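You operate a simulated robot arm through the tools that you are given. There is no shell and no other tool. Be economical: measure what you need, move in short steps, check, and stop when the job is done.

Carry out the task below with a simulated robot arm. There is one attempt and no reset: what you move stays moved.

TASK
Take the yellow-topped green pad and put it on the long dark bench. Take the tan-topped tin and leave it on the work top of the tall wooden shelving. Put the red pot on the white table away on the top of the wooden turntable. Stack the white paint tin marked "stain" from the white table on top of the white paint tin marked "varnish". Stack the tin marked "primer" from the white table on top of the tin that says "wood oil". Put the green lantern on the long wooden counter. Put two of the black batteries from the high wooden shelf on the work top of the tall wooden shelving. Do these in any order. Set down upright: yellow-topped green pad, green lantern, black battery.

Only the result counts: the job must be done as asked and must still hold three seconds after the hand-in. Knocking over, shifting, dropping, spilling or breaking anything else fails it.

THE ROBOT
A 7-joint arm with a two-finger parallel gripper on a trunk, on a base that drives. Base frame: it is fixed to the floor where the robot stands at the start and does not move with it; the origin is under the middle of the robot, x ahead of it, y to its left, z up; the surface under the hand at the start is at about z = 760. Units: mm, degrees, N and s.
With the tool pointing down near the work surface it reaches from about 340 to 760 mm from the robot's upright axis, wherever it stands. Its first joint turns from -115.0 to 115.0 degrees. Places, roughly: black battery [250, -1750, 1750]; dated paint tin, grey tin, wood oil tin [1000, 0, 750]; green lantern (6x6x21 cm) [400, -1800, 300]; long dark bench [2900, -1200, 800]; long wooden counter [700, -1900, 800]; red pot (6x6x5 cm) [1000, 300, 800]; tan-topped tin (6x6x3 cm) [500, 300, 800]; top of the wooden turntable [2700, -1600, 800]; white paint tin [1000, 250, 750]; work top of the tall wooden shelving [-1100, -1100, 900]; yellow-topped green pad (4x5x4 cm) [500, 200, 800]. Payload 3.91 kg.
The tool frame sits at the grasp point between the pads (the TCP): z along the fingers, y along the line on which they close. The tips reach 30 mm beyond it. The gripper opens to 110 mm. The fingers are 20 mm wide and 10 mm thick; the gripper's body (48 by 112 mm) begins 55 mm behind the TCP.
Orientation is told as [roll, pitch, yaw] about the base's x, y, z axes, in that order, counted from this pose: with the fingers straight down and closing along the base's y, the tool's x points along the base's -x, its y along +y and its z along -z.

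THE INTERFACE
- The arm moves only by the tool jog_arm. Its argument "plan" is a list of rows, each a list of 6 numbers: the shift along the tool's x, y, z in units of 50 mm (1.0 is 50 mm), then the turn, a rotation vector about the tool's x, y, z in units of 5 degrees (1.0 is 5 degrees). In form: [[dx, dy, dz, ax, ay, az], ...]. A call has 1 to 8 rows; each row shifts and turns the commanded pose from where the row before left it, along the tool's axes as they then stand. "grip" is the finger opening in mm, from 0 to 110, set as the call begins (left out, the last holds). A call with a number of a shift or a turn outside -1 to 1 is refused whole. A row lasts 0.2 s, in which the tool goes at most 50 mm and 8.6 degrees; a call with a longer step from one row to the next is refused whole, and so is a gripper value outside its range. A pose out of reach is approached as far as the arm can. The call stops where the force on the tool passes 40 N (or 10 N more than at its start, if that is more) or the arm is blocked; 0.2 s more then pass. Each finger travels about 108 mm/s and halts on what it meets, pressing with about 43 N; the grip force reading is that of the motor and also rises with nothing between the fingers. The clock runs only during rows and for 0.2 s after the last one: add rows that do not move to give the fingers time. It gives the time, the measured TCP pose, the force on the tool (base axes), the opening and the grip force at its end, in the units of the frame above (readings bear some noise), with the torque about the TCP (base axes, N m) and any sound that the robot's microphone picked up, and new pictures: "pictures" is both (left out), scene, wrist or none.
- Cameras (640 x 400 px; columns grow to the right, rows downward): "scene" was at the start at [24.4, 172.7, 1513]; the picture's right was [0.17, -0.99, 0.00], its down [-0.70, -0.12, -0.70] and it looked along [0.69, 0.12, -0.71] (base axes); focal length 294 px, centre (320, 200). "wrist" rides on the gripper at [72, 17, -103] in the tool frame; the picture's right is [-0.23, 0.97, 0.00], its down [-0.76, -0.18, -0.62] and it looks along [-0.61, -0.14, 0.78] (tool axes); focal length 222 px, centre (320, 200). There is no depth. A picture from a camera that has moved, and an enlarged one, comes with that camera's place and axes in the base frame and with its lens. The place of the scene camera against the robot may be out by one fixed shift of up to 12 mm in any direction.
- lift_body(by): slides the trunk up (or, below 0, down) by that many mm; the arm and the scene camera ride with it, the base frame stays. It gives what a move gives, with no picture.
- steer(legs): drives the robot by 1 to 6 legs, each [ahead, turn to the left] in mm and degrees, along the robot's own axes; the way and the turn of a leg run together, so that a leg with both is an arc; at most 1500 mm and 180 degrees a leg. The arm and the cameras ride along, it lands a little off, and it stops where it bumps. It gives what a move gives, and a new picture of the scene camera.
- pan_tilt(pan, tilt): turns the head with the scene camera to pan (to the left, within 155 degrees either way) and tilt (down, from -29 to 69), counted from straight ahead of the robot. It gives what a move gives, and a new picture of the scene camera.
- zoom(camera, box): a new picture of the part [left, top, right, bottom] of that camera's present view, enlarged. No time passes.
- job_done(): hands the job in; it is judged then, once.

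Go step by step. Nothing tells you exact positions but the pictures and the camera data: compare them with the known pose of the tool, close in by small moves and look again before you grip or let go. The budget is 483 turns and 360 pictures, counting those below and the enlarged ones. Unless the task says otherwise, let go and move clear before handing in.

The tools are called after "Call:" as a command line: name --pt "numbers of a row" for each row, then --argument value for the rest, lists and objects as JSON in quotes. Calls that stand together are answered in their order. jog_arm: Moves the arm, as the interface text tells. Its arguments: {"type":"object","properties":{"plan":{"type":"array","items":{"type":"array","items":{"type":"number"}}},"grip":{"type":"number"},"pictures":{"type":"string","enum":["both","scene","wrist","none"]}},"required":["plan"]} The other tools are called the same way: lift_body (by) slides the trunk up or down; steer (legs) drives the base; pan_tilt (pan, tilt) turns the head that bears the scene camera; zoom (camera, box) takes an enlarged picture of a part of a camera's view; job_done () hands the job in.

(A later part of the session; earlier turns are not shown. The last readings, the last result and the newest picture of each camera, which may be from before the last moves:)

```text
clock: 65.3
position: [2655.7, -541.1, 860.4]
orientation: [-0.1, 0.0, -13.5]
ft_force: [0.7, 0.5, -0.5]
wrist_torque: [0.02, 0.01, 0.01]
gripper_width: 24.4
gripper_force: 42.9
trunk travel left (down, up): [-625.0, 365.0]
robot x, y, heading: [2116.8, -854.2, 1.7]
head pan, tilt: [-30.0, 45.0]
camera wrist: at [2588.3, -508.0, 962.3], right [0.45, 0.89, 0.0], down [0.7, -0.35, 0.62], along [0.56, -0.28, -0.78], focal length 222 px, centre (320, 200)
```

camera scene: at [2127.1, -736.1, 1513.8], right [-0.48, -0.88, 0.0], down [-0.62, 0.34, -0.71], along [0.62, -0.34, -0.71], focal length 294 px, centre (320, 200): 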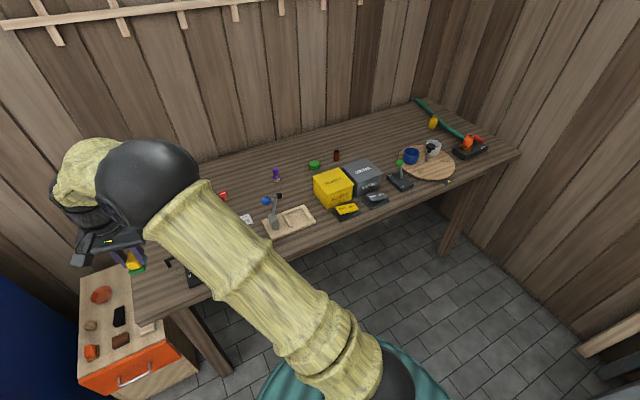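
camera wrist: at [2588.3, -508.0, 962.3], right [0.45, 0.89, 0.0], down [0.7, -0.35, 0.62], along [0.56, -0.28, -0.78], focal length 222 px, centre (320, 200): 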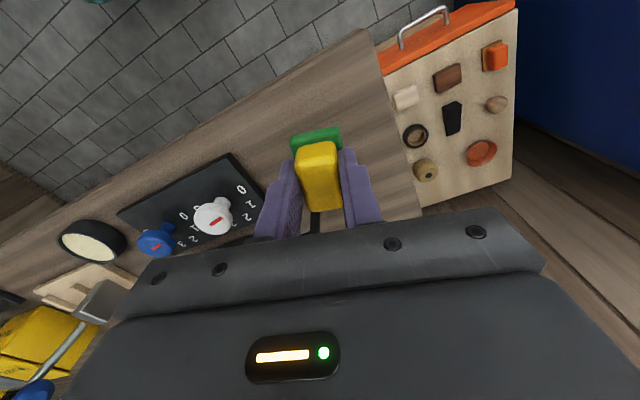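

Call:
jog_arm --pt "0 0 0.12 0 0 0" --pt "0 0 0.08 0 0 0" --pt "0 0 0.06 0 0 0" --pt "0 0 0.06 0 0 0" --pt "0 0 0 0 0 0" --pictures "wrist"

```text
clock: 66.5
position: [2655.3, -541.6, 845.1]
orientation: [-0.2, 0.0, -13.5]
ft_force: [0.4, -0.8, 0.2]
wrist_torque: [-0.02, -0.02, 0.03]
gripper_width: 24.7
gripper_force: 43.4
trunk travel left (down, up): [-625.0, 365.0]
robot x, y, heading: [2114.5, -856.5, 1.6]
head pan, tilt: [-30.0, 45.0]
camera wrist: at [2588.1, -508.2, 946.6], right [0.45, 0.89, 0.0], down [0.7, -0.35, 0.62], along [0.56, -0.28, -0.78], focal length 222 px, centre (320, 200)
```

wrist: 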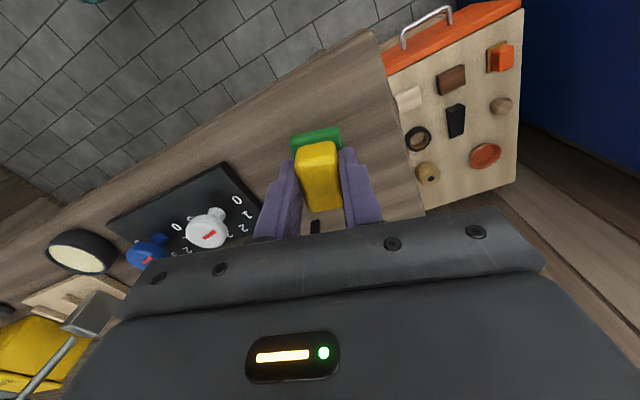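

Call:
jog_arm --pt "0 0 0.06 0 0 0" --pt "0 0 0.06 0 0 0" --pt "0 0 0 0 0 0" --pictures "none"

Call:
jog_arm --pt "0 0 0.06 0 0 0" --pt "0 0 0.06 0 0 0" --pt "0 0 0 0 0 0" --pictures "wrist"

```text
clock: 67.3
position: [2656.3, -540.6, 838.6]
orientation: [0.1, -0.1, -13.5]
ft_force: [0.4, -0.7, -1.0]
wrist_torque: [0.01, 0.04, 0.0]
gripper_width: 24.5
gripper_force: 43.0
trunk travel left (down, up): [-625.0, 365.0]
robot x, y, heading: [2118.5, -854.2, 1.8]
head pan, tilt: [-30.0, 45.0]
```

```text
clock: 68.2
position: [2656.0, -541.7, 832.5]
orientation: [0.1, -0.2, -13.4]
ft_force: [0.3, 0.1, 0.4]
wrist_torque: [-0.03, -0.03, 0.0]
gripper_width: 24.3
gripper_force: 42.8
trunk travel left (down, up): [-625.0, 365.0]
robot x, y, heading: [2115.8, -855.8, 1.6]
head pan, tilt: [-30.0, 45.0]
camera wrist: at [2588.2, -507.9, 935.0], right [0.45, 0.89, 0.0], down [0.7, -0.35, 0.62], along [0.56, -0.28, -0.78], focal length 222 px, centre (320, 200)
```

wrist: 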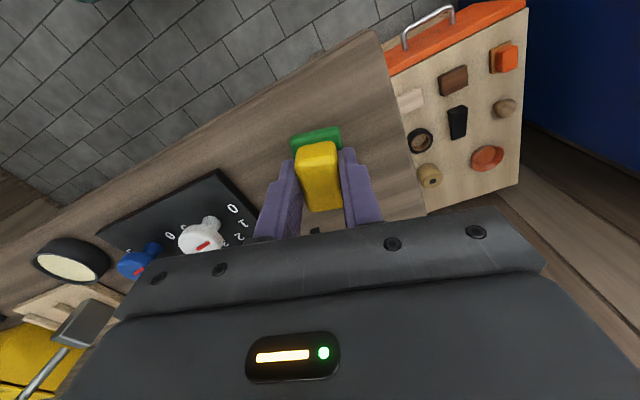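

Call:
jog_arm --pt "0 0 0.06 0 0 0" --pt "0 0 0.06 0 0 0" --pt "0 0 0 0 0 0" --pictures "none"

Call:
jog_arm --pt "0 0 0.06 0 0 0" --pt "0 0 0.06 0 0 0" --pt "0 0 0 0 0 0" --pictures "wrist"

```text
clock: 69.0
position: [2655.1, -541.3, 827.4]
orientation: [-0.1, 0.0, -13.5]
ft_force: [0.1, -0.9, -0.1]
wrist_torque: [0.0, 0.01, -0.03]
gripper_width: 24.6
gripper_force: 42.2
trunk travel left (down, up): [-625.0, 365.0]
robot x, y, heading: [2112.1, -855.7, 1.4]
head pan, tilt: [-30.0, 45.0]
```

```text
clock: 69.8
position: [2656.3, -539.9, 823.0]
orientation: [0.1, -0.2, -13.7]
ft_force: [-0.7, -0.8, 12.8]
wrist_torque: [-0.07, 0.16, -0.01]
gripper_width: 24.9
gripper_force: 43.3
trunk travel left (down, up): [-625.0, 365.0]
robot x, y, heading: [2114.8, -857.2, 1.6]
head pan, tilt: [-30.0, 45.0]
camera wrist: at [2587.8, -508.2, 924.9], right [0.45, 0.89, 0.0], down [0.7, -0.35, 0.63], along [0.56, -0.28, -0.78], focal length 222 px, centre (320, 200)
```

wrist: 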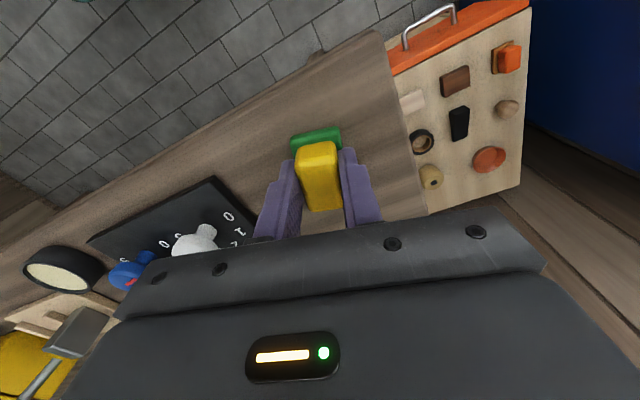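

The pad touches the bench with 13 N, so I release and lift.

Call:
jog_arm --pt "0 0 -0.02 0 0 0" --pt "0 0 0 0 0 0" --pt "0 0 0 0 0 0" --grip 46 --pictures "none"

Call:
jog_arm --pt "0 0 -0.5 0 0 0" --pt "0 0 -1 0 0 0" --pt "0 0 -1 0 0 0" --pt "0 0 -1 0 0 0" --pt "0 0 -1 0 0 0" --pt "0 0 -1 0 0 0" --pictures "wrist"

```text
clock: 70.5
position: [2655.6, -541.0, 821.5]
orientation: [-0.1, 0.0, -13.5]
ft_force: [0.2, -1.0, 0.8]
wrist_torque: [-0.04, 0.0, -0.02]
gripper_width: 46.0
gripper_force: 0.0
trunk travel left (down, up): [-625.0, 365.0]
robot x, y, heading: [2113.9, -855.7, 1.5]
head pan, tilt: [-30.0, 45.0]
```

```text
clock: 72.0
position: [2654.7, -541.0, 1097.2]
orientation: [-0.1, 0.0, -13.6]
ft_force: [1.3, 0.3, -0.5]
wrist_torque: [0.0, -0.02, -0.01]
gripper_width: 46.0
gripper_force: 0.0
trunk travel left (down, up): [-625.0, 365.0]
robot x, y, heading: [2114.9, -856.2, 1.5]
head pan, tilt: [-30.0, 45.0]
camera wrist: at [2586.1, -508.1, 1199.4], right [0.45, 0.89, 0.0], down [0.7, -0.35, 0.62], along [0.56, -0.28, -0.78], focal length 222 px, centre (320, 200)
```

wrist: 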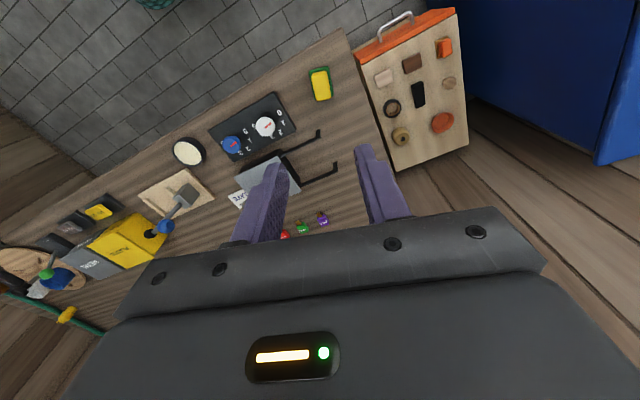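

The pad stands on the bench. Before going back, I zoom in on the turntable to see the free space on it.

Call:
zoom --camera "scene" --box '[380, 120, 500, 195]'

```text
5.33 times, centred on (440, 158) of scene
camera zoom: at [2126.9, -736.2, 1513.7], right [-0.48, -0.88, 0.0], down [-0.62, 0.34, -0.71], along [0.62, -0.34, -0.71], focal length 1566 px, centre (-320, 427)
```

zoom: 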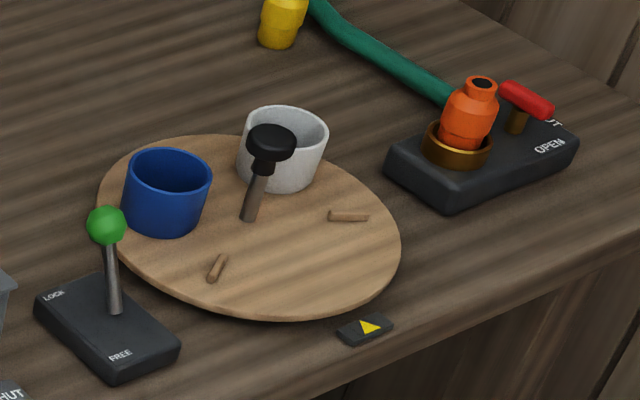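

The turntable has a clear sector at its front around (2680,-1560). Now I fold the arm forward and drive round to the far side of the white table, facing the tins.

Call:
jog_arm --pt "0.2 -0.95 0 0 0 0" --pt "0.2 -0.95 0 0 0 -0.5" --pt "0.2 -0.95 0 0 0 -1" --pt "0.2 -0.95 0 0 0 -1" --pt "0.2 -0.95 0 0 0 0" --pt "0.2 -0.95 0 0 0 0" --pictures "none" --grip 100

Call:
steer --legs '[[-505, 0], [0, 90], [1000, 0], [0, 89]]'

Call:
pan_tilt --pan 0 --tilt 45

```text
clock: 73.3
position: [2558.0, -816.8, 1095.7]
orientation: [0.0, -0.2, -1.0]
ft_force: [-0.9, -0.3, -0.5]
wrist_torque: [0.02, 0.02, -0.02]
gripper_width: 100.3
gripper_force: 0.0
trunk travel left (down, up): [-625.0, 365.0]
robot x, y, heading: [2114.9, -856.6, 1.5]
head pan, tilt: [-30.0, 45.0]
```

```text
clock: 93.3
position: [1161.2, 129.6, 1096.7]
orientation: [-0.1, 0.0, 175.6]
ft_force: [-1.0, 0.5, -0.3]
wrist_torque: [-0.01, -0.01, -0.03]
gripper_width: 100.3
gripper_force: 0.1
trunk travel left (down, up): [-625.0, 365.0]
robot x, y, heading: [1606.9, 141.1, 178.0]
head pan, tilt: [-30.0, 45.0]
camera scene: at [1595.6, 35.2, 1513.8], right [0.53, 0.85, 0.0], down [0.6, -0.37, -0.71], along [-0.6, 0.37, -0.71], focal length 294 px, centre (320, 200)
```

scene: 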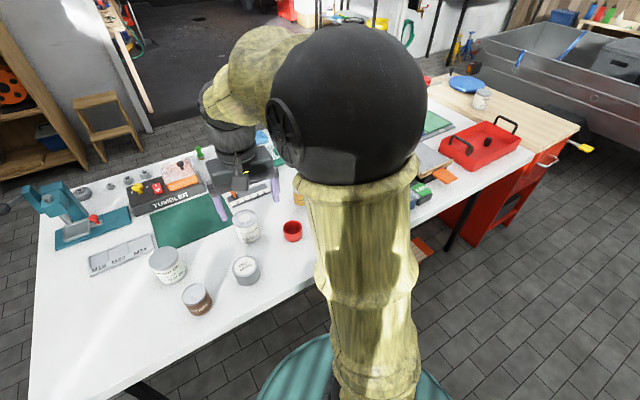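

```text
clock: 94.3
position: [1160.7, 129.4, 1095.7]
orientation: [0.0, 0.0, 175.6]
ft_force: [-0.6, -0.1, 0.0]
wrist_torque: [-0.02, -0.01, 0.0]
gripper_width: 99.9
gripper_force: 0.1
trunk travel left (down, up): [-625.0, 365.0]
robot x, y, heading: [1605.1, 142.0, 177.9]
head pan, tilt: [0.0, 45.0]
camera scene: at [1583.4, -4.9, 1513.8], right [0.03, 1.0, 0.0], down [0.71, -0.02, -0.71], along [-0.71, 0.02, -0.71], focal length 294 px, centre (320, 200)
```

scene: 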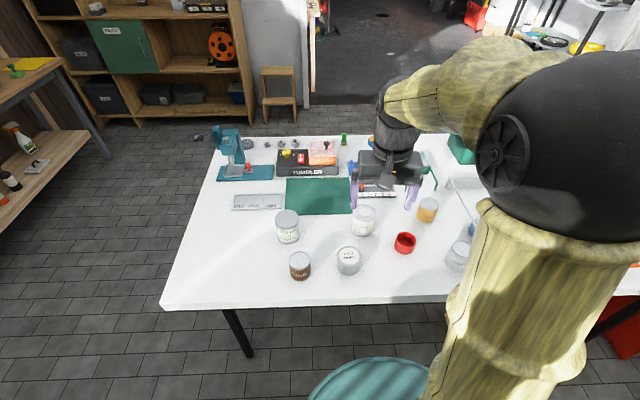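

Call:
zoom --camera "scene" --box '[260, 185, 500, 290]'

Call:
zoom --camera "scene" --box '[390, 190, 480, 280]'

```text
2.67 times, centred on (380, 238) of scene
camera zoom: at [1583.4, -4.9, 1513.8], right [0.03, 1.0, 0.0], down [0.71, -0.02, -0.71], along [-0.71, 0.02, -0.71], focal length 783 px, centre (160, 100)
```

zoom: 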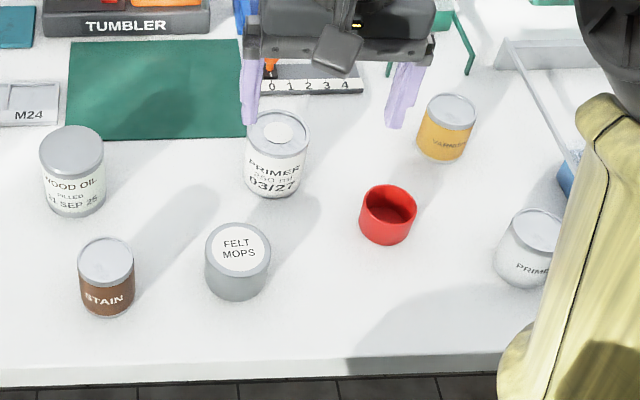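

```text
4.44 times, centred on (435, 235) of scene
camera zoom: at [1583.4, -4.9, 1513.8], right [0.03, 1.0, 0.0], down [0.71, -0.02, -0.71], along [-0.71, 0.02, -0.71], focal length 1305 px, centre (-191, 44)
```

zoom: 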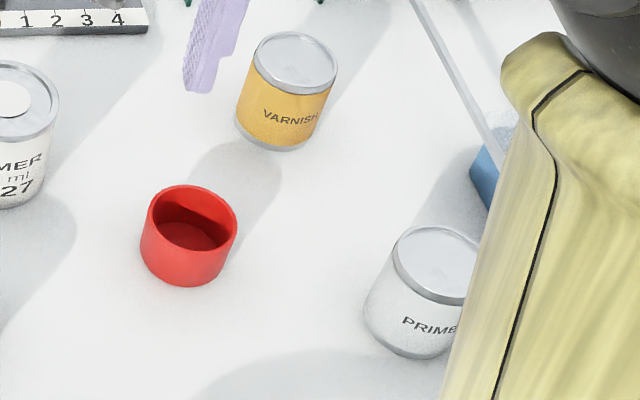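

I see all the labels now: STAIN at (1134,-48), VARNISH (941,359), dated PRIMER (976,151), WOOD OIL (995,-89) and the pot (1053,264). I take the "tin" family to be dated primer, grey and wood oil, so I start with the dated PRIMER tin.

Call:
jog_arm --pt "-0.93 -0.04 0 0 0 0" --pt "-0.93 -0.04 0 0 0 0" --pt "-0.93 -0.04 0 0 0 0" --pt "-0.93 -0.04 0 0 0 0" --pt "0 0 0.9 0 0 0" --pt "0 0 0.9 0 0 0" --pt "0 0 0.5 0 0 0" --pt "0 0 0 0 0 0"

```text
clock: 96.1
position: [976.5, 151.1, 981.2]
orientation: [0.0, -0.2, 175.6]
ft_force: [0.7, 0.2, -0.6]
wrist_torque: [0.0, -0.01, 0.01]
gripper_width: 100.1
gripper_force: 0.0
trunk travel left (down, up): [-625.0, 365.0]
robot x, y, heading: [1604.3, 141.2, 178.1]
head pan, tilt: [0.0, 45.0]
camera scene: at [1583.4, -5.0, 1513.8], right [0.03, 1.0, 0.0], down [0.71, -0.02, -0.71], along [-0.71, 0.02, -0.71], focal length 294 px, centre (320, 200)
camera wrist: at [1045.2, 128.0, 1082.2], right [-0.3, -0.95, 0.0], down [-0.75, 0.23, 0.62], along [-0.6, 0.19, -0.78], focal length 222 px, centre (320, 200)
```

scene: 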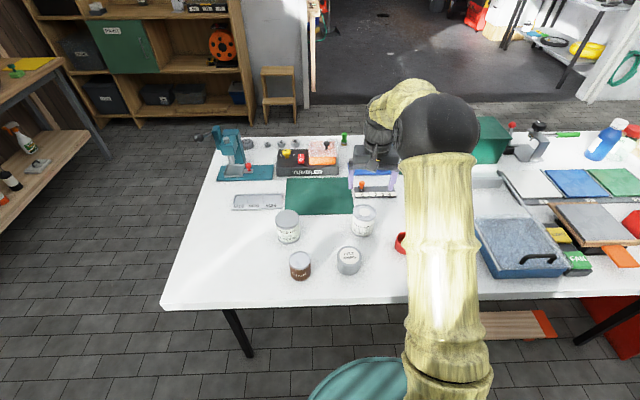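
wrist: 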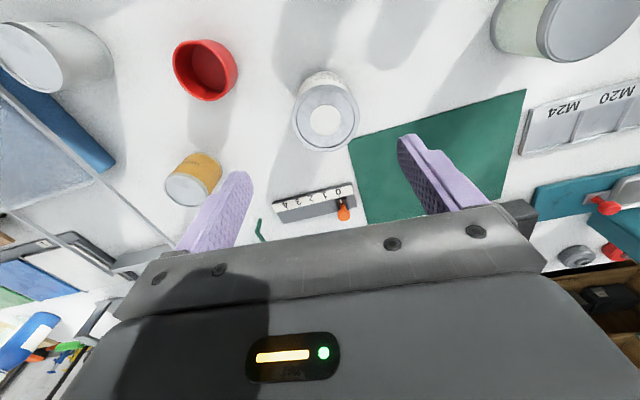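

Call:
jog_arm --pt "-0.09 0.07 0.8 0 0 0" --pt "0 0 0.7 0 0 0" --pt "0 0 0 0 0 0" --pictures "wrist"

```text
clock: 96.9
position: [971.5, 147.2, 905.2]
orientation: [0.1, 0.0, 175.6]
ft_force: [-0.5, 0.3, -0.6]
wrist_torque: [-0.05, 0.03, 0.02]
gripper_width: 100.0
gripper_force: 0.1
trunk travel left (down, up): [-625.0, 365.0]
robot x, y, heading: [1604.1, 137.6, 177.7]
head pan, tilt: [0.0, 45.0]
camera wrist: at [1041.1, 124.7, 1007.2], right [-0.3, -0.95, 0.0], down [-0.75, 0.23, 0.62], along [-0.59, 0.19, -0.78], focal length 222 px, centre (320, 200)
```

wrist: 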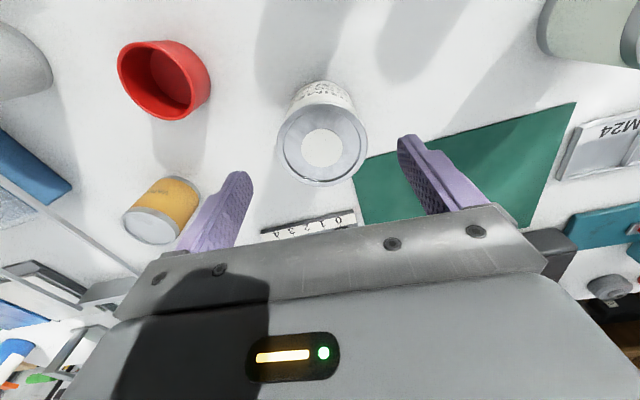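

Call:
jog_arm --pt "-0.03 0.01 0.7 0 0 0" --pt "0 0 0.7 0 0 0" --pt "0 0 0 0 0 0" --pictures "none"

Call:
jog_arm --pt "0 0 0 0 0 0" --pt "0 0 0 0 0 0" --pt "0 0 0 0 0 0" --grip 50 --pictures "wrist"

```text
clock: 97.7
position: [968.5, 147.6, 834.8]
orientation: [-0.1, 0.0, 175.7]
ft_force: [-0.5, 0.1, -0.3]
wrist_torque: [-0.05, 0.0, 0.0]
gripper_width: 99.9
gripper_force: 0.2
trunk travel left (down, up): [-625.0, 365.0]
robot x, y, heading: [1607.2, 141.8, 178.0]
head pan, tilt: [0.0, 45.0]
```

```text
clock: 98.5
position: [969.3, 147.6, 835.4]
orientation: [-0.1, -0.1, 175.6]
ft_force: [-0.3, 0.9, -0.2]
wrist_torque: [0.02, 0.05, -0.02]
gripper_width: 72.0
gripper_force: 43.6
trunk travel left (down, up): [-625.0, 365.0]
robot x, y, heading: [1605.3, 140.6, 178.3]
head pan, tilt: [0.0, 45.0]
camera wrist: at [1038.9, 124.6, 937.2], right [-0.3, -0.95, 0.0], down [-0.75, 0.23, 0.62], along [-0.59, 0.19, -0.78], focal length 222 px, centre (320, 200)
```

wrist: 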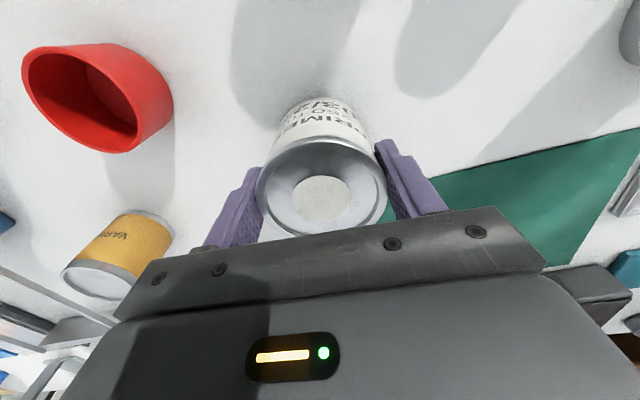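

The tin is gripped at 72 mm with its top near z 839. I lift it and look again at the wood oil tin to get its exact spot.

Call:
jog_arm --pt "0 0 -0.5 0 0 0" --pt "0 0 -1 0 0 0" --pt "0 0 -1 0 0 0" --pt "0 0 -0.7 0 0 0" --pt "0 0.7 0 0 0 0" --pt "0 0.7 0 0 0 0" --pictures "wrist"

Call:
zoom --camera "scene" --box '[240, 190, 360, 265]'

```text
clock: 99.9
position: [964.8, 75.7, 994.9]
orientation: [-0.1, 0.1, 175.5]
ft_force: [0.6, -0.1, -3.0]
wrist_torque: [0.01, -0.03, 0.01]
gripper_width: 72.3
gripper_force: 42.7
trunk travel left (down, up): [-625.0, 365.0]
robot x, y, heading: [1603.8, 141.6, 178.0]
head pan, tilt: [0.0, 45.0]
camera wrist: at [1033.7, 53.0, 1097.6], right [-0.3, -0.95, 0.0], down [-0.75, 0.23, 0.62], along [-0.59, 0.19, -0.78], focal length 222 px, centre (320, 200)
```

wrist: 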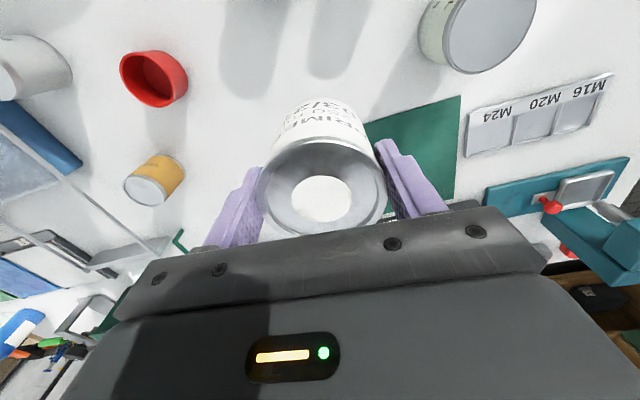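

```text
5.33 times, centred on (300, 228) of scene
camera zoom: at [1582.8, -5.8, 1513.7], right [0.03, 1.0, 0.0], down [0.71, -0.02, -0.71], along [-0.71, 0.02, -0.71], focal length 1566 px, centre (427, 53)
```

zoom: 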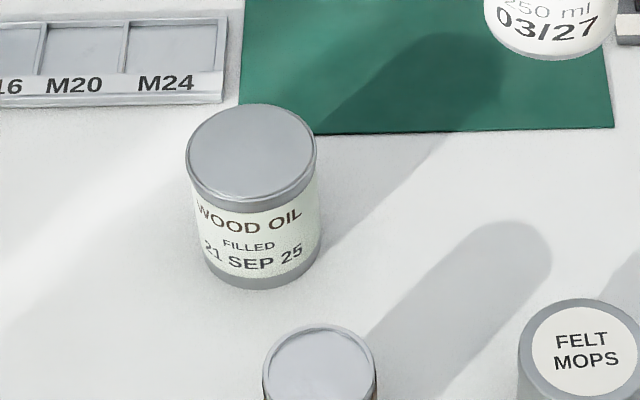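

Wood oil's centre is about (987,-90) with its top near z 842. I carry the primer over it.

Call:
jog_arm --pt "0.168 0.818 0 0 0 0" --pt "0.168 0.818 0 0 0 0" --pt "0.168 0.818 0 0 0 0" --pt "0.168 0.818 0 0 0 0" --pt "0 0 0.6 0 0 0" --pt "0 0 0.5 0 0 0" --pt "0 0 0 0 0 0" --pictures "wrist"

Call:
zoom --camera "scene" --box '[240, 180, 360, 255]'

```text
clock: 101.5
position: [984.0, -89.3, 940.5]
orientation: [-0.2, -0.1, 175.6]
ft_force: [0.6, 0.2, -3.9]
wrist_torque: [-0.01, -0.02, 0.02]
gripper_width: 72.1
gripper_force: 42.7
trunk travel left (down, up): [-625.0, 365.0]
robot x, y, heading: [1602.8, 142.4, 178.2]
head pan, tilt: [0.0, 45.0]
camera wrist: at [1054.0, -111.6, 1042.8], right [-0.3, -0.95, 0.0], down [-0.75, 0.23, 0.62], along [-0.59, 0.19, -0.78], focal length 222 px, centre (320, 200)
```

wrist: 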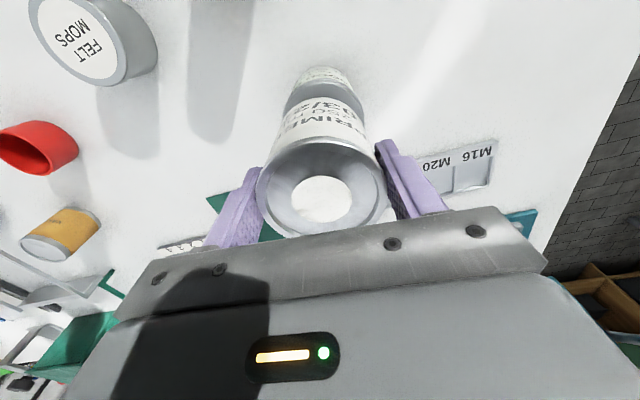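

```text
5.33 times, centred on (300, 218) of scene
camera zoom: at [1583.0, -5.3, 1513.7], right [0.03, 1.0, 0.0], down [0.71, -0.02, -0.71], along [-0.71, 0.02, -0.71], focal length 1566 px, centre (427, 107)
```

zoom: 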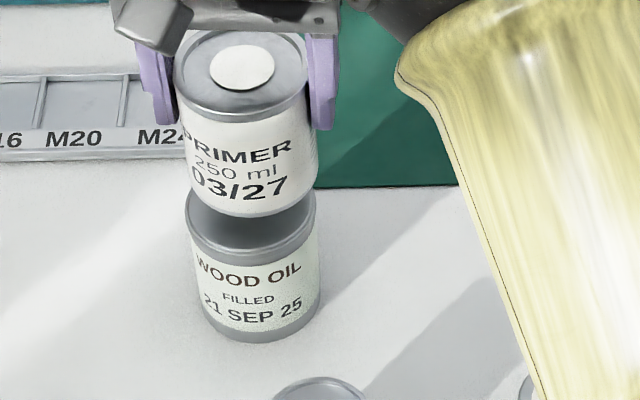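

Alignment looks good, so I lower gently to contact.

Call:
jog_arm --pt "0 0 0.2 0 0 0" --pt "0 0 0.1 0 0 0" --pt "0 0 0.06 0 0 0" --pt "0 0 0 0 0 0" --pictures "none"

Call:
zoom --camera "scene" --box '[240, 180, 360, 255]'

```text
clock: 102.5
position: [984.5, -87.4, 921.5]
orientation: [0.0, 0.0, 175.6]
ft_force: [-0.3, -0.2, -3.2]
wrist_torque: [-0.02, 0.02, 0.03]
gripper_width: 72.1
gripper_force: 43.0
trunk travel left (down, up): [-625.0, 365.0]
robot x, y, heading: [1605.7, 141.3, 178.1]
head pan, tilt: [0.0, 45.0]
```

```text
5.33 times, centred on (300, 218) of scene
camera zoom: at [1582.9, -5.2, 1513.7], right [0.03, 1.0, 0.0], down [0.71, -0.02, -0.71], along [-0.71, 0.02, -0.71], focal length 1566 px, centre (427, 107)
```

zoom: 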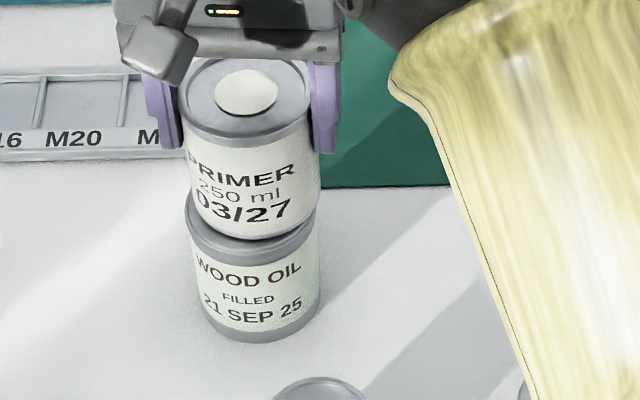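

Call:
jog_arm --pt "0 0.04 0.05 0 0 0" --pt "0 0 0.05 0 0 0" --pt "0 0 0 0 0 0" --pictures "none"

Call:
jog_arm --pt "0 0 0.05 0 0 0" --pt "0 0 0 0 0 0" --pictures "none"

```text
clock: 103.3
position: [984.5, -90.5, 920.4]
orientation: [0.2, -0.4, 175.5]
ft_force: [-1.1, -1.0, 11.0]
wrist_torque: [0.06, -0.36, 0.04]
gripper_width: 72.3
gripper_force: 43.0
trunk travel left (down, up): [-625.0, 365.0]
robot x, y, heading: [1605.1, 140.5, 178.1]
head pan, tilt: [0.0, 45.0]
```

```text
clock: 103.9
position: [985.6, -89.6, 920.5]
orientation: [0.2, -0.5, 175.6]
ft_force: [-5.8, -1.1, 34.0]
wrist_torque: [0.16, -0.04, 0.14]
gripper_width: 72.1
gripper_force: 42.3
trunk travel left (down, up): [-625.0, 365.0]
robot x, y, heading: [1607.7, 141.3, 178.2]
head pan, tilt: [0.0, 45.0]
```

Call:
jog_arm --pt "0 0 -0.07 0 0 0" --pt "0 0 0 0 0 0" --pictures "none"

Call:
jog_arm --pt "0 0 0 0 0 0" --pt "0 0 0 0 0 0" --pt "0 0 0 0 0 0" --grip 96 --pictures "wrist"

Call:
jog_arm --pt "0 0 -0.5 0 0 0" --pt "0 0 -1 0 0 0" --pt "0 0 -1 0 0 0" --pictures "both"

```text
clock: 104.5
position: [984.0, -89.3, 918.7]
orientation: [0.0, -0.2, 175.6]
ft_force: [-8.1, -2.2, 21.1]
wrist_torque: [-0.15, 1.07, 0.03]
gripper_width: 72.1
gripper_force: 43.1
trunk travel left (down, up): [-625.0, 365.0]
robot x, y, heading: [1604.9, 141.7, 178.2]
head pan, tilt: [0.0, 45.0]
```

```text
clock: 105.3
position: [985.7, -90.8, 918.0]
orientation: [-0.1, 0.0, 175.6]
ft_force: [-0.5, -0.2, -0.3]
wrist_torque: [-0.04, 0.01, 0.02]
gripper_width: 95.8
gripper_force: 0.1
trunk travel left (down, up): [-625.0, 365.0]
robot x, y, heading: [1601.4, 141.2, 177.9]
head pan, tilt: [0.0, 45.0]
camera wrist: at [1054.6, -112.8, 1020.5], right [-0.3, -0.95, 0.0], down [-0.75, 0.23, 0.62], along [-0.59, 0.19, -0.78], focal length 222 px, centre (320, 200)
```

wrist: 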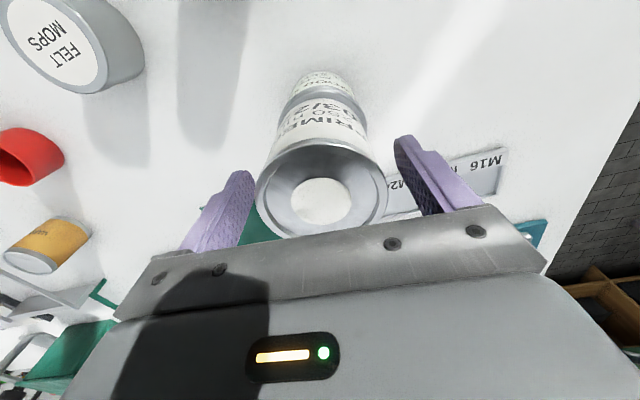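

```text
clock: 106.1
position: [985.4, -88.7, 1044.4]
orientation: [-0.1, 0.0, 175.7]
ft_force: [-0.3, 0.0, -0.3]
wrist_torque: [0.01, -0.02, 0.0]
gripper_width: 96.2
gripper_force: 0.0
trunk travel left (down, up): [-625.0, 365.0]
robot x, y, heading: [1605.4, 141.5, 178.0]
head pan, tilt: [0.0, 45.0]
camera scene: at [1583.7, -4.9, 1513.7], right [0.03, 1.0, 0.0], down [0.71, -0.02, -0.71], along [-0.71, 0.02, -0.71], focal length 294 px, centre (320, 200)
camera wrist: at [1055.2, -112.6, 1146.7], right [-0.3, -0.95, 0.0], down [-0.75, 0.23, 0.62], along [-0.6, 0.19, -0.78], focal length 222 px, centre (320, 200)
```

scene: 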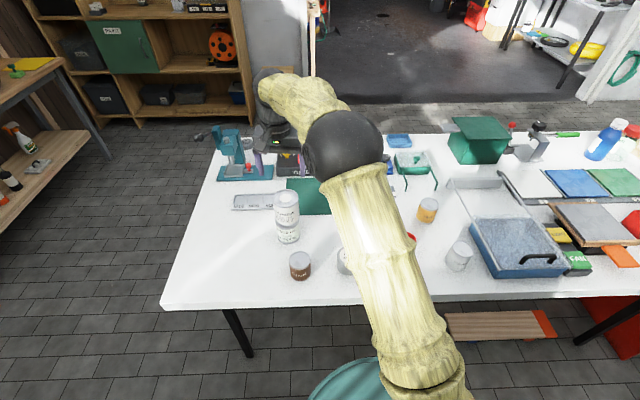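
wrist: 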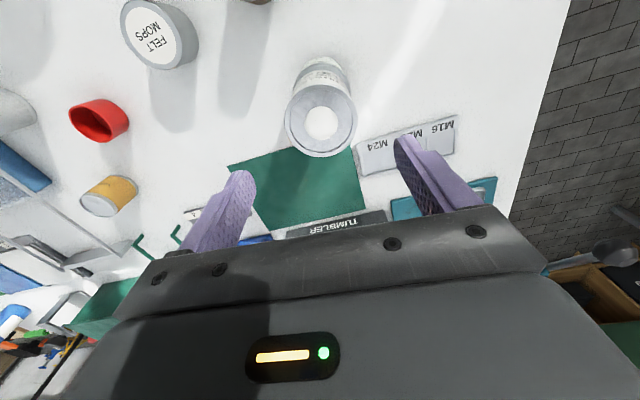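

The primer is stacked. Next I measure the stain and varnish tins, which are unobstructed now.

Call:
zoom --camera "scene" --box '[400, 180, 500, 260]'

Call:
zoom --camera "scene" --box '[250, 230, 350, 300]'

```text
5.00 times, centred on (450, 220) of scene
camera zoom: at [1583.7, -4.9, 1513.7], right [0.03, 1.0, 0.0], down [0.71, -0.02, -0.71], along [-0.71, 0.02, -0.71], focal length 1469 px, centre (-330, 100)
```

zoom: 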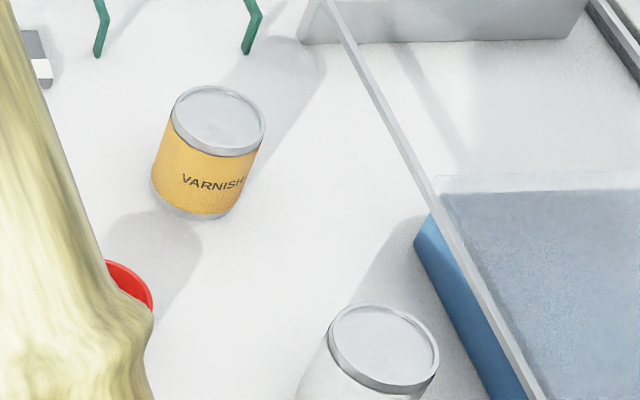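

```text
5.71 times, centred on (300, 265) of scene
camera zoom: at [1583.7, -4.9, 1513.7], right [0.03, 1.0, 0.0], down [0.71, -0.02, -0.71], along [-0.71, 0.02, -0.71], focal length 1678 px, centre (434, -171)
```

zoom: 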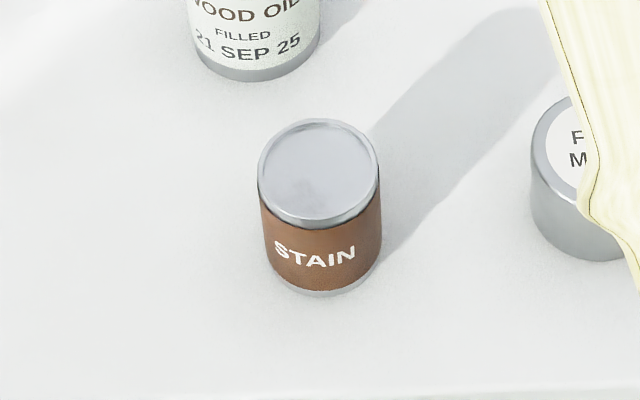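

Call:
jog_arm --pt "0.71 -0.256 0 0 0 0" --pt "0.71 -0.256 0 0 0 0" --pt "0.71 -0.256 0 0 0 0" --pt "0.71 -0.256 0 0 0 0" --pt "0 0 0.95 0 0 0" --pt "0 0 0.95 0 0 0" --pt "0 0 0.5 0 0 0" --pt "0 0 0 0 0 0" --pictures "wrist" --grip 86

```text
clock: 107.9
position: [1129.1, -49.6, 923.2]
orientation: [-0.1, -0.1, 175.5]
ft_force: [-0.1, -0.5, 0.7]
wrist_torque: [0.03, -0.03, 0.01]
gripper_width: 86.0
gripper_force: 0.0
trunk travel left (down, up): [-625.0, 365.0]
robot x, y, heading: [1608.8, 139.7, 177.8]
head pan, tilt: [0.0, 45.0]
camera wrist: at [1199.3, -73.0, 1025.5], right [-0.3, -0.95, 0.0], down [-0.75, 0.23, 0.62], along [-0.59, 0.19, -0.78], focal length 222 px, centre (320, 200)
```

wrist: 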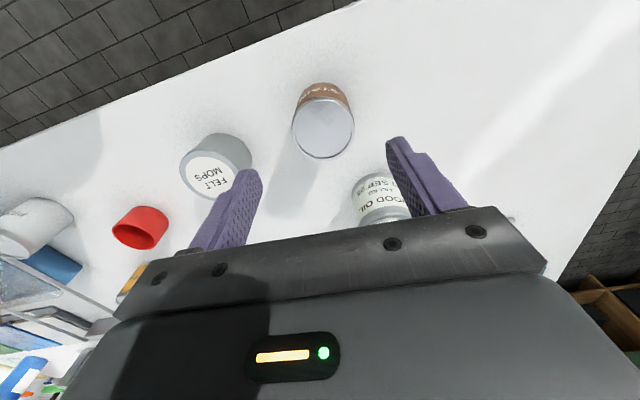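

Call:
jog_arm --pt "0.02 0.04 0.9 0 0 0" --pt "0 0 0.9 0 0 0" --pt "0 0 0.2 0 0 0" --pt "0 0 0 0 0 0" --pictures "none"

Call:
jog_arm --pt "0 0 0 0 0 0" --pt "0 0 0 0 0 0" --pt "0 0 0 0 0 0" --grip 35 --pictures "wrist"

```text
clock: 108.9
position: [1131.7, -50.9, 824.3]
orientation: [0.0, 0.1, 175.6]
ft_force: [-0.1, 0.1, -0.9]
wrist_torque: [0.01, 0.03, 0.0]
gripper_width: 86.2
gripper_force: 0.1
trunk travel left (down, up): [-625.0, 365.0]
robot x, y, heading: [1603.1, 139.0, 178.0]
head pan, tilt: [0.0, 45.0]
```

```text
clock: 109.7
position: [1130.5, -51.4, 824.6]
orientation: [0.0, 0.0, 175.6]
ft_force: [0.1, -1.3, 0.5]
wrist_torque: [-0.06, 0.02, 0.02]
gripper_width: 57.0
gripper_force: 43.2
trunk travel left (down, up): [-625.0, 365.0]
robot x, y, heading: [1604.9, 142.6, 178.1]
head pan, tilt: [0.0, 45.0]
camera wrist: at [1200.9, -74.3, 926.0], right [-0.3, -0.95, 0.0], down [-0.75, 0.23, 0.62], along [-0.59, 0.19, -0.78], focal length 222 px, centre (320, 200)
```

wrist: 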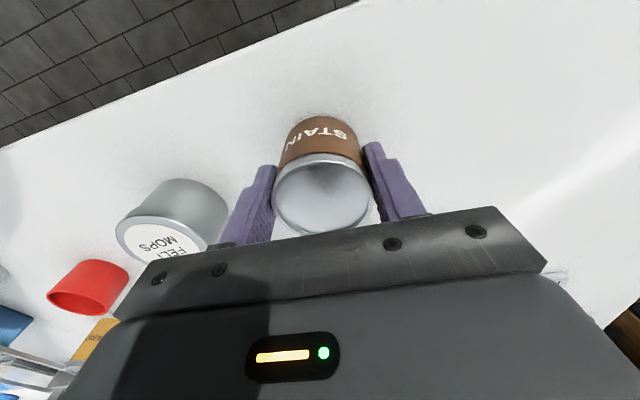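

Stain is gripped at 57 mm. I lift it, carry it part-way toward the varnish tin and look.

Call:
jog_arm --pt "0 0 -0.6 0 0 0" --pt "0 0 -1 0 0 0" --pt "0 0 -1 0 0 0" --pt "-0.469 -0.808 -0.2 0 0 0" --pt "-0.469 -0.808 0 0 0 0" --pt "-0.469 -0.808 0 0 0 0" --pt "-0.469 -0.808 0 0 0 0" --pt "-0.469 -0.808 0 0 0 0" --pictures "none"

Call:
jog_arm --pt "-0.469 -0.808 0 0 0 0" --pt "-0.469 -0.808 0 0 0 0" --pictures "both"

```text
clock: 111.5
position: [1029.5, 159.9, 963.9]
orientation: [0.0, 0.0, 175.6]
ft_force: [0.5, -0.1, -1.7]
wrist_torque: [-0.03, -0.04, 0.02]
gripper_width: 57.1
gripper_force: 43.3
trunk travel left (down, up): [-625.0, 365.0]
robot x, y, heading: [1606.8, 137.7, 177.9]
head pan, tilt: [0.0, 45.0]
```

```text
clock: 112.1
position: [988.8, 242.2, 962.7]
orientation: [0.0, 0.1, 175.6]
ft_force: [0.2, -0.6, -2.5]
wrist_torque: [0.03, -0.03, -0.03]
gripper_width: 57.1
gripper_force: 42.8
trunk travel left (down, up): [-625.0, 365.0]
robot x, y, heading: [1606.5, 143.3, 178.3]
head pan, tilt: [0.0, 45.0]
camera scene: at [1582.4, -3.9, 1513.9], right [0.03, 1.0, 0.0], down [0.71, -0.02, -0.71], along [-0.71, 0.02, -0.71], focal length 294 px, centre (320, 200)
camera wrist: at [1057.9, 220.4, 1064.9], right [-0.3, -0.95, 0.0], down [-0.75, 0.24, 0.62], along [-0.59, 0.19, -0.78], focal length 222 px, centre (320, 200)
```

scene: 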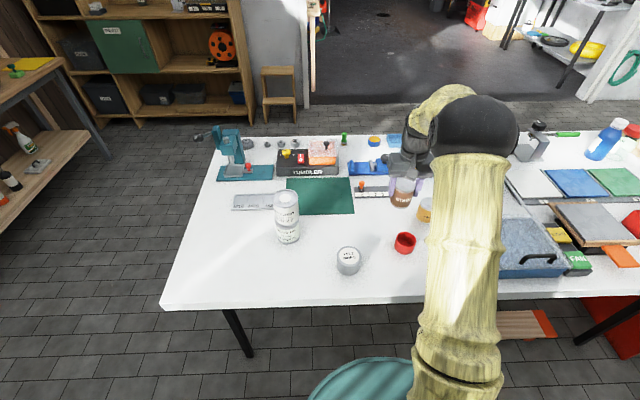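
wrist: 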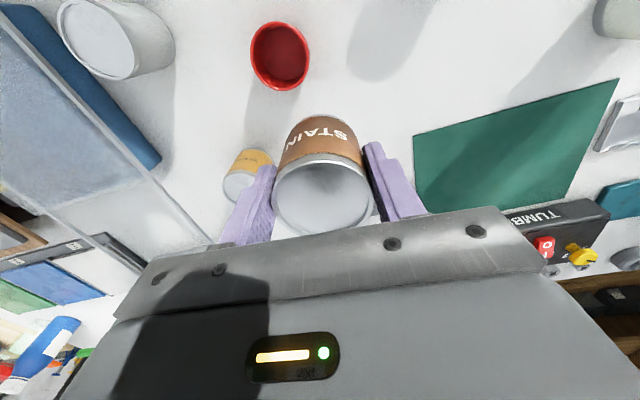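

Call:
jog_arm --pt "-0.456 -0.816 0 0 0 0" --pt "-0.456 -0.816 0 0 0 0" --pt "-0.456 -0.816 0 0 0 0" --pt "0 0 0.8 0 0 0" --pt "0 0 0.2 0 0 0" --pt "0 0 0 0 0 0" --pictures "both"

Call:
zoom --camera "scene" --box '[380, 160, 480, 230]'

```text
clock: 113.5
position: [930.3, 369.2, 913.5]
orientation: [0.0, 0.0, 175.7]
ft_force: [0.1, -0.8, -3.0]
wrist_torque: [-0.01, -0.04, 0.01]
gripper_width: 57.3
gripper_force: 43.2
trunk travel left (down, up): [-625.0, 365.0]
robot x, y, heading: [1606.4, 142.4, 178.1]
head pan, tilt: [0.0, 45.0]
camera scene: at [1583.0, -4.7, 1513.8], right [0.03, 1.0, 0.0], down [0.71, -0.02, -0.71], along [-0.71, 0.02, -0.71], focal length 294 px, centre (320, 200)
camera wrist: at [1000.0, 346.9, 1016.5], right [-0.3, -0.95, 0.0], down [-0.75, 0.24, 0.62], along [-0.59, 0.19, -0.78], focal length 222 px, centre (320, 200)
```

scene: 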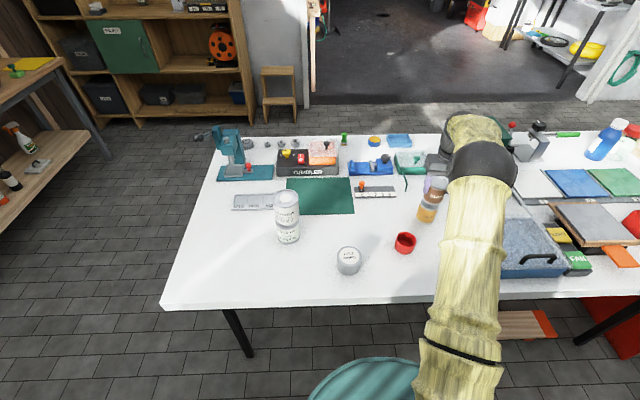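
wrist: 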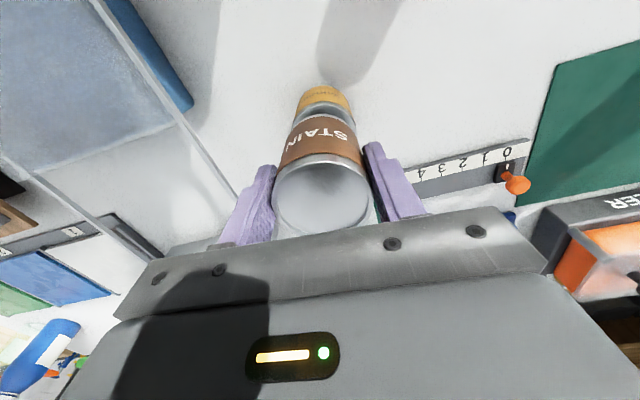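

```text
5.71 times, centred on (430, 195) of scene
camera zoom: at [1583.0, -4.7, 1513.8], right [0.03, 1.0, 0.0], down [0.71, -0.02, -0.71], along [-0.71, 0.02, -0.71], focal length 1678 px, centre (-309, 229)
```

zoom: 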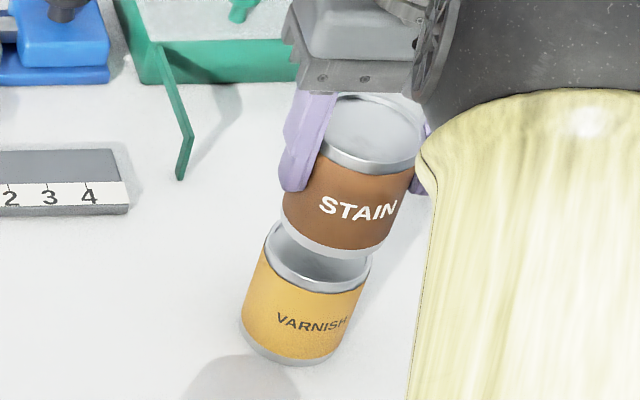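

Alignment fits, so I lower to contact.

Call:
jog_arm --pt "0 0 0.25 0 0 0" --pt "0 0 0.1 0 0 0" --pt "0 0 0.06 0 0 0" --pt "0 0 0 0 0 0" --pictures "none"

Call:
zoom --camera "scene" --box '[380, 160, 480, 230]'

```text
clock: 114.5
position: [931.2, 368.7, 895.5]
orientation: [-0.1, -0.2, 175.6]
ft_force: [-1.0, -1.3, 9.8]
wrist_torque: [-0.15, -0.15, 0.02]
gripper_width: 57.0
gripper_force: 43.2
trunk travel left (down, up): [-625.0, 365.0]
robot x, y, heading: [1603.0, 140.4, 178.1]
head pan, tilt: [0.0, 45.0]
```

```text
5.71 times, centred on (430, 195) of scene
camera zoom: at [1584.3, -5.4, 1513.9], right [0.03, 1.0, 0.0], down [0.71, -0.02, -0.71], along [-0.71, 0.02, -0.71], focal length 1678 px, centre (-309, 229)
```

zoom: 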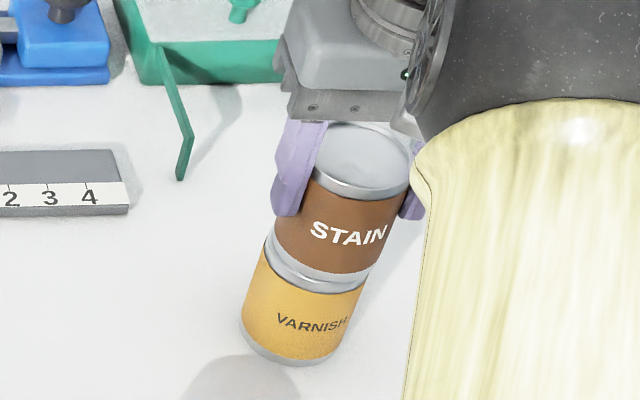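

Call:
jog_arm --pt "0 0 -0.01 0 0 0" --pt "0 0 0 0 0 0" --pt "0 0 0 0 0 0" --grip 82 --pictures "none"

Call:
jog_arm --pt "0 0 -0.4 0 0 0" --pt "0 0 -1 0 0 0" --pt "0 0 -1 0 0 0" --pictures "wrist"

Call:
zoom --camera "scene" --box '[360, 160, 480, 270]'

```text
clock: 115.3
position: [930.2, 369.9, 895.1]
orientation: [0.0, 0.0, 175.6]
ft_force: [0.0, -0.3, 0.7]
wrist_torque: [0.0, 0.01, -0.02]
gripper_width: 82.0
gripper_force: 0.1
trunk travel left (down, up): [-625.0, 365.0]
robot x, y, heading: [1606.8, 141.2, 178.1]
head pan, tilt: [0.0, 45.0]
```

```text
clock: 116.1
position: [931.4, 369.8, 1015.0]
orientation: [0.0, 0.0, 175.6]
ft_force: [0.1, 0.3, 0.3]
wrist_torque: [0.0, 0.01, 0.03]
gripper_width: 81.9
gripper_force: 0.1
trunk travel left (down, up): [-625.0, 365.0]
robot x, y, heading: [1604.7, 142.8, 178.3]
head pan, tilt: [0.0, 45.0]
camera wrist: at [1000.4, 346.7, 1117.6], right [-0.3, -0.95, 0.0], down [-0.75, 0.24, 0.62], along [-0.59, 0.19, -0.78], focal length 222 px, centre (320, 200)
```

wrist: 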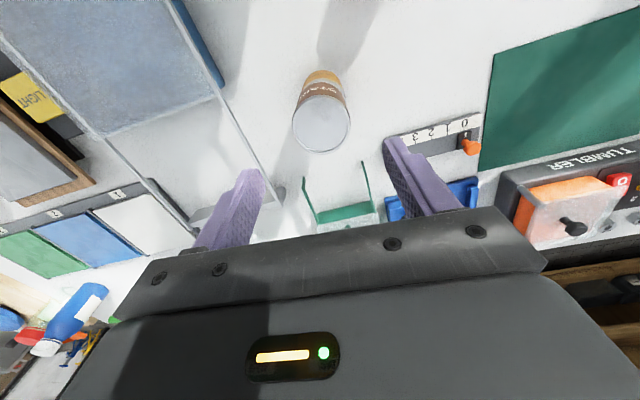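

```text
3.64 times, centred on (420, 215) of scene
camera zoom: at [1583.6, -5.1, 1513.7], right [0.03, 1.0, 0.0], down [0.71, -0.02, -0.71], along [-0.71, 0.02, -0.71], focal length 1068 px, centre (-44, 146)
```

zoom: 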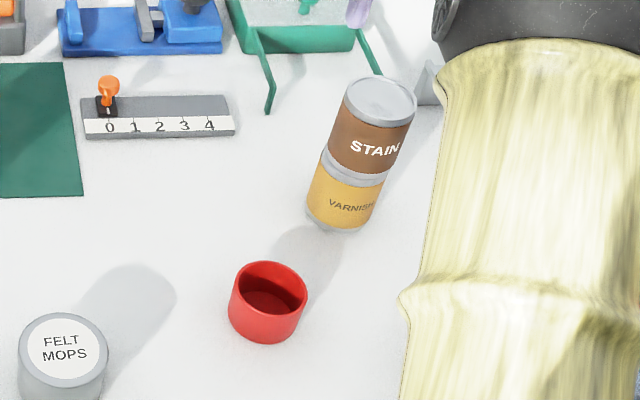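

Both stacks stand. Next is the red pot at about (1047,267).

Call:
jog_arm --pt "0.618 0.47 0 0 0 0" --pt "0.618 0.47 0 0 0 0" --pt "0.618 0.47 0 0 0 0" --pt "0.618 0.47 0 0 0 0" --pt "0 0 0.9 0 0 0" --pt "0 0 0.9 0 0 0" --pt "0 0 0.5 0 0 0" --pt "0 0 0 0 0 0" --grip 90 --pictures "wrist"

```text
clock: 117.9
position: [1046.9, 267.1, 898.1]
orientation: [0.0, -0.1, 175.6]
ft_force: [-0.5, 0.7, 0.7]
wrist_torque: [0.0, 0.02, -0.03]
gripper_width: 90.0
gripper_force: 0.0
trunk travel left (down, up): [-625.0, 365.0]
robot x, y, heading: [1604.4, 143.4, 178.5]
head pan, tilt: [0.0, 45.0]
camera wrist: at [1116.0, 244.2, 1000.8], right [-0.3, -0.95, 0.0], down [-0.75, 0.23, 0.62], along [-0.59, 0.19, -0.78], focal length 222 px, centre (320, 200)
```

wrist: 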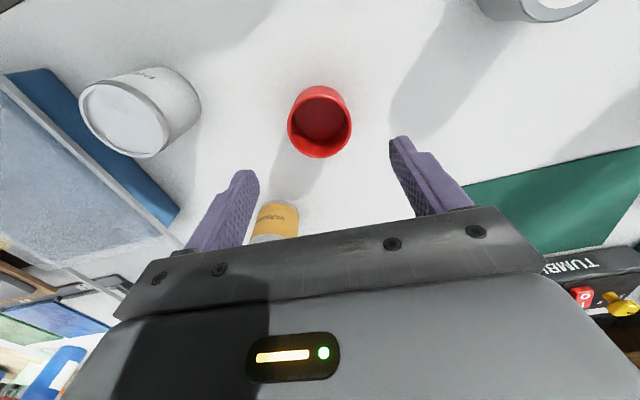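

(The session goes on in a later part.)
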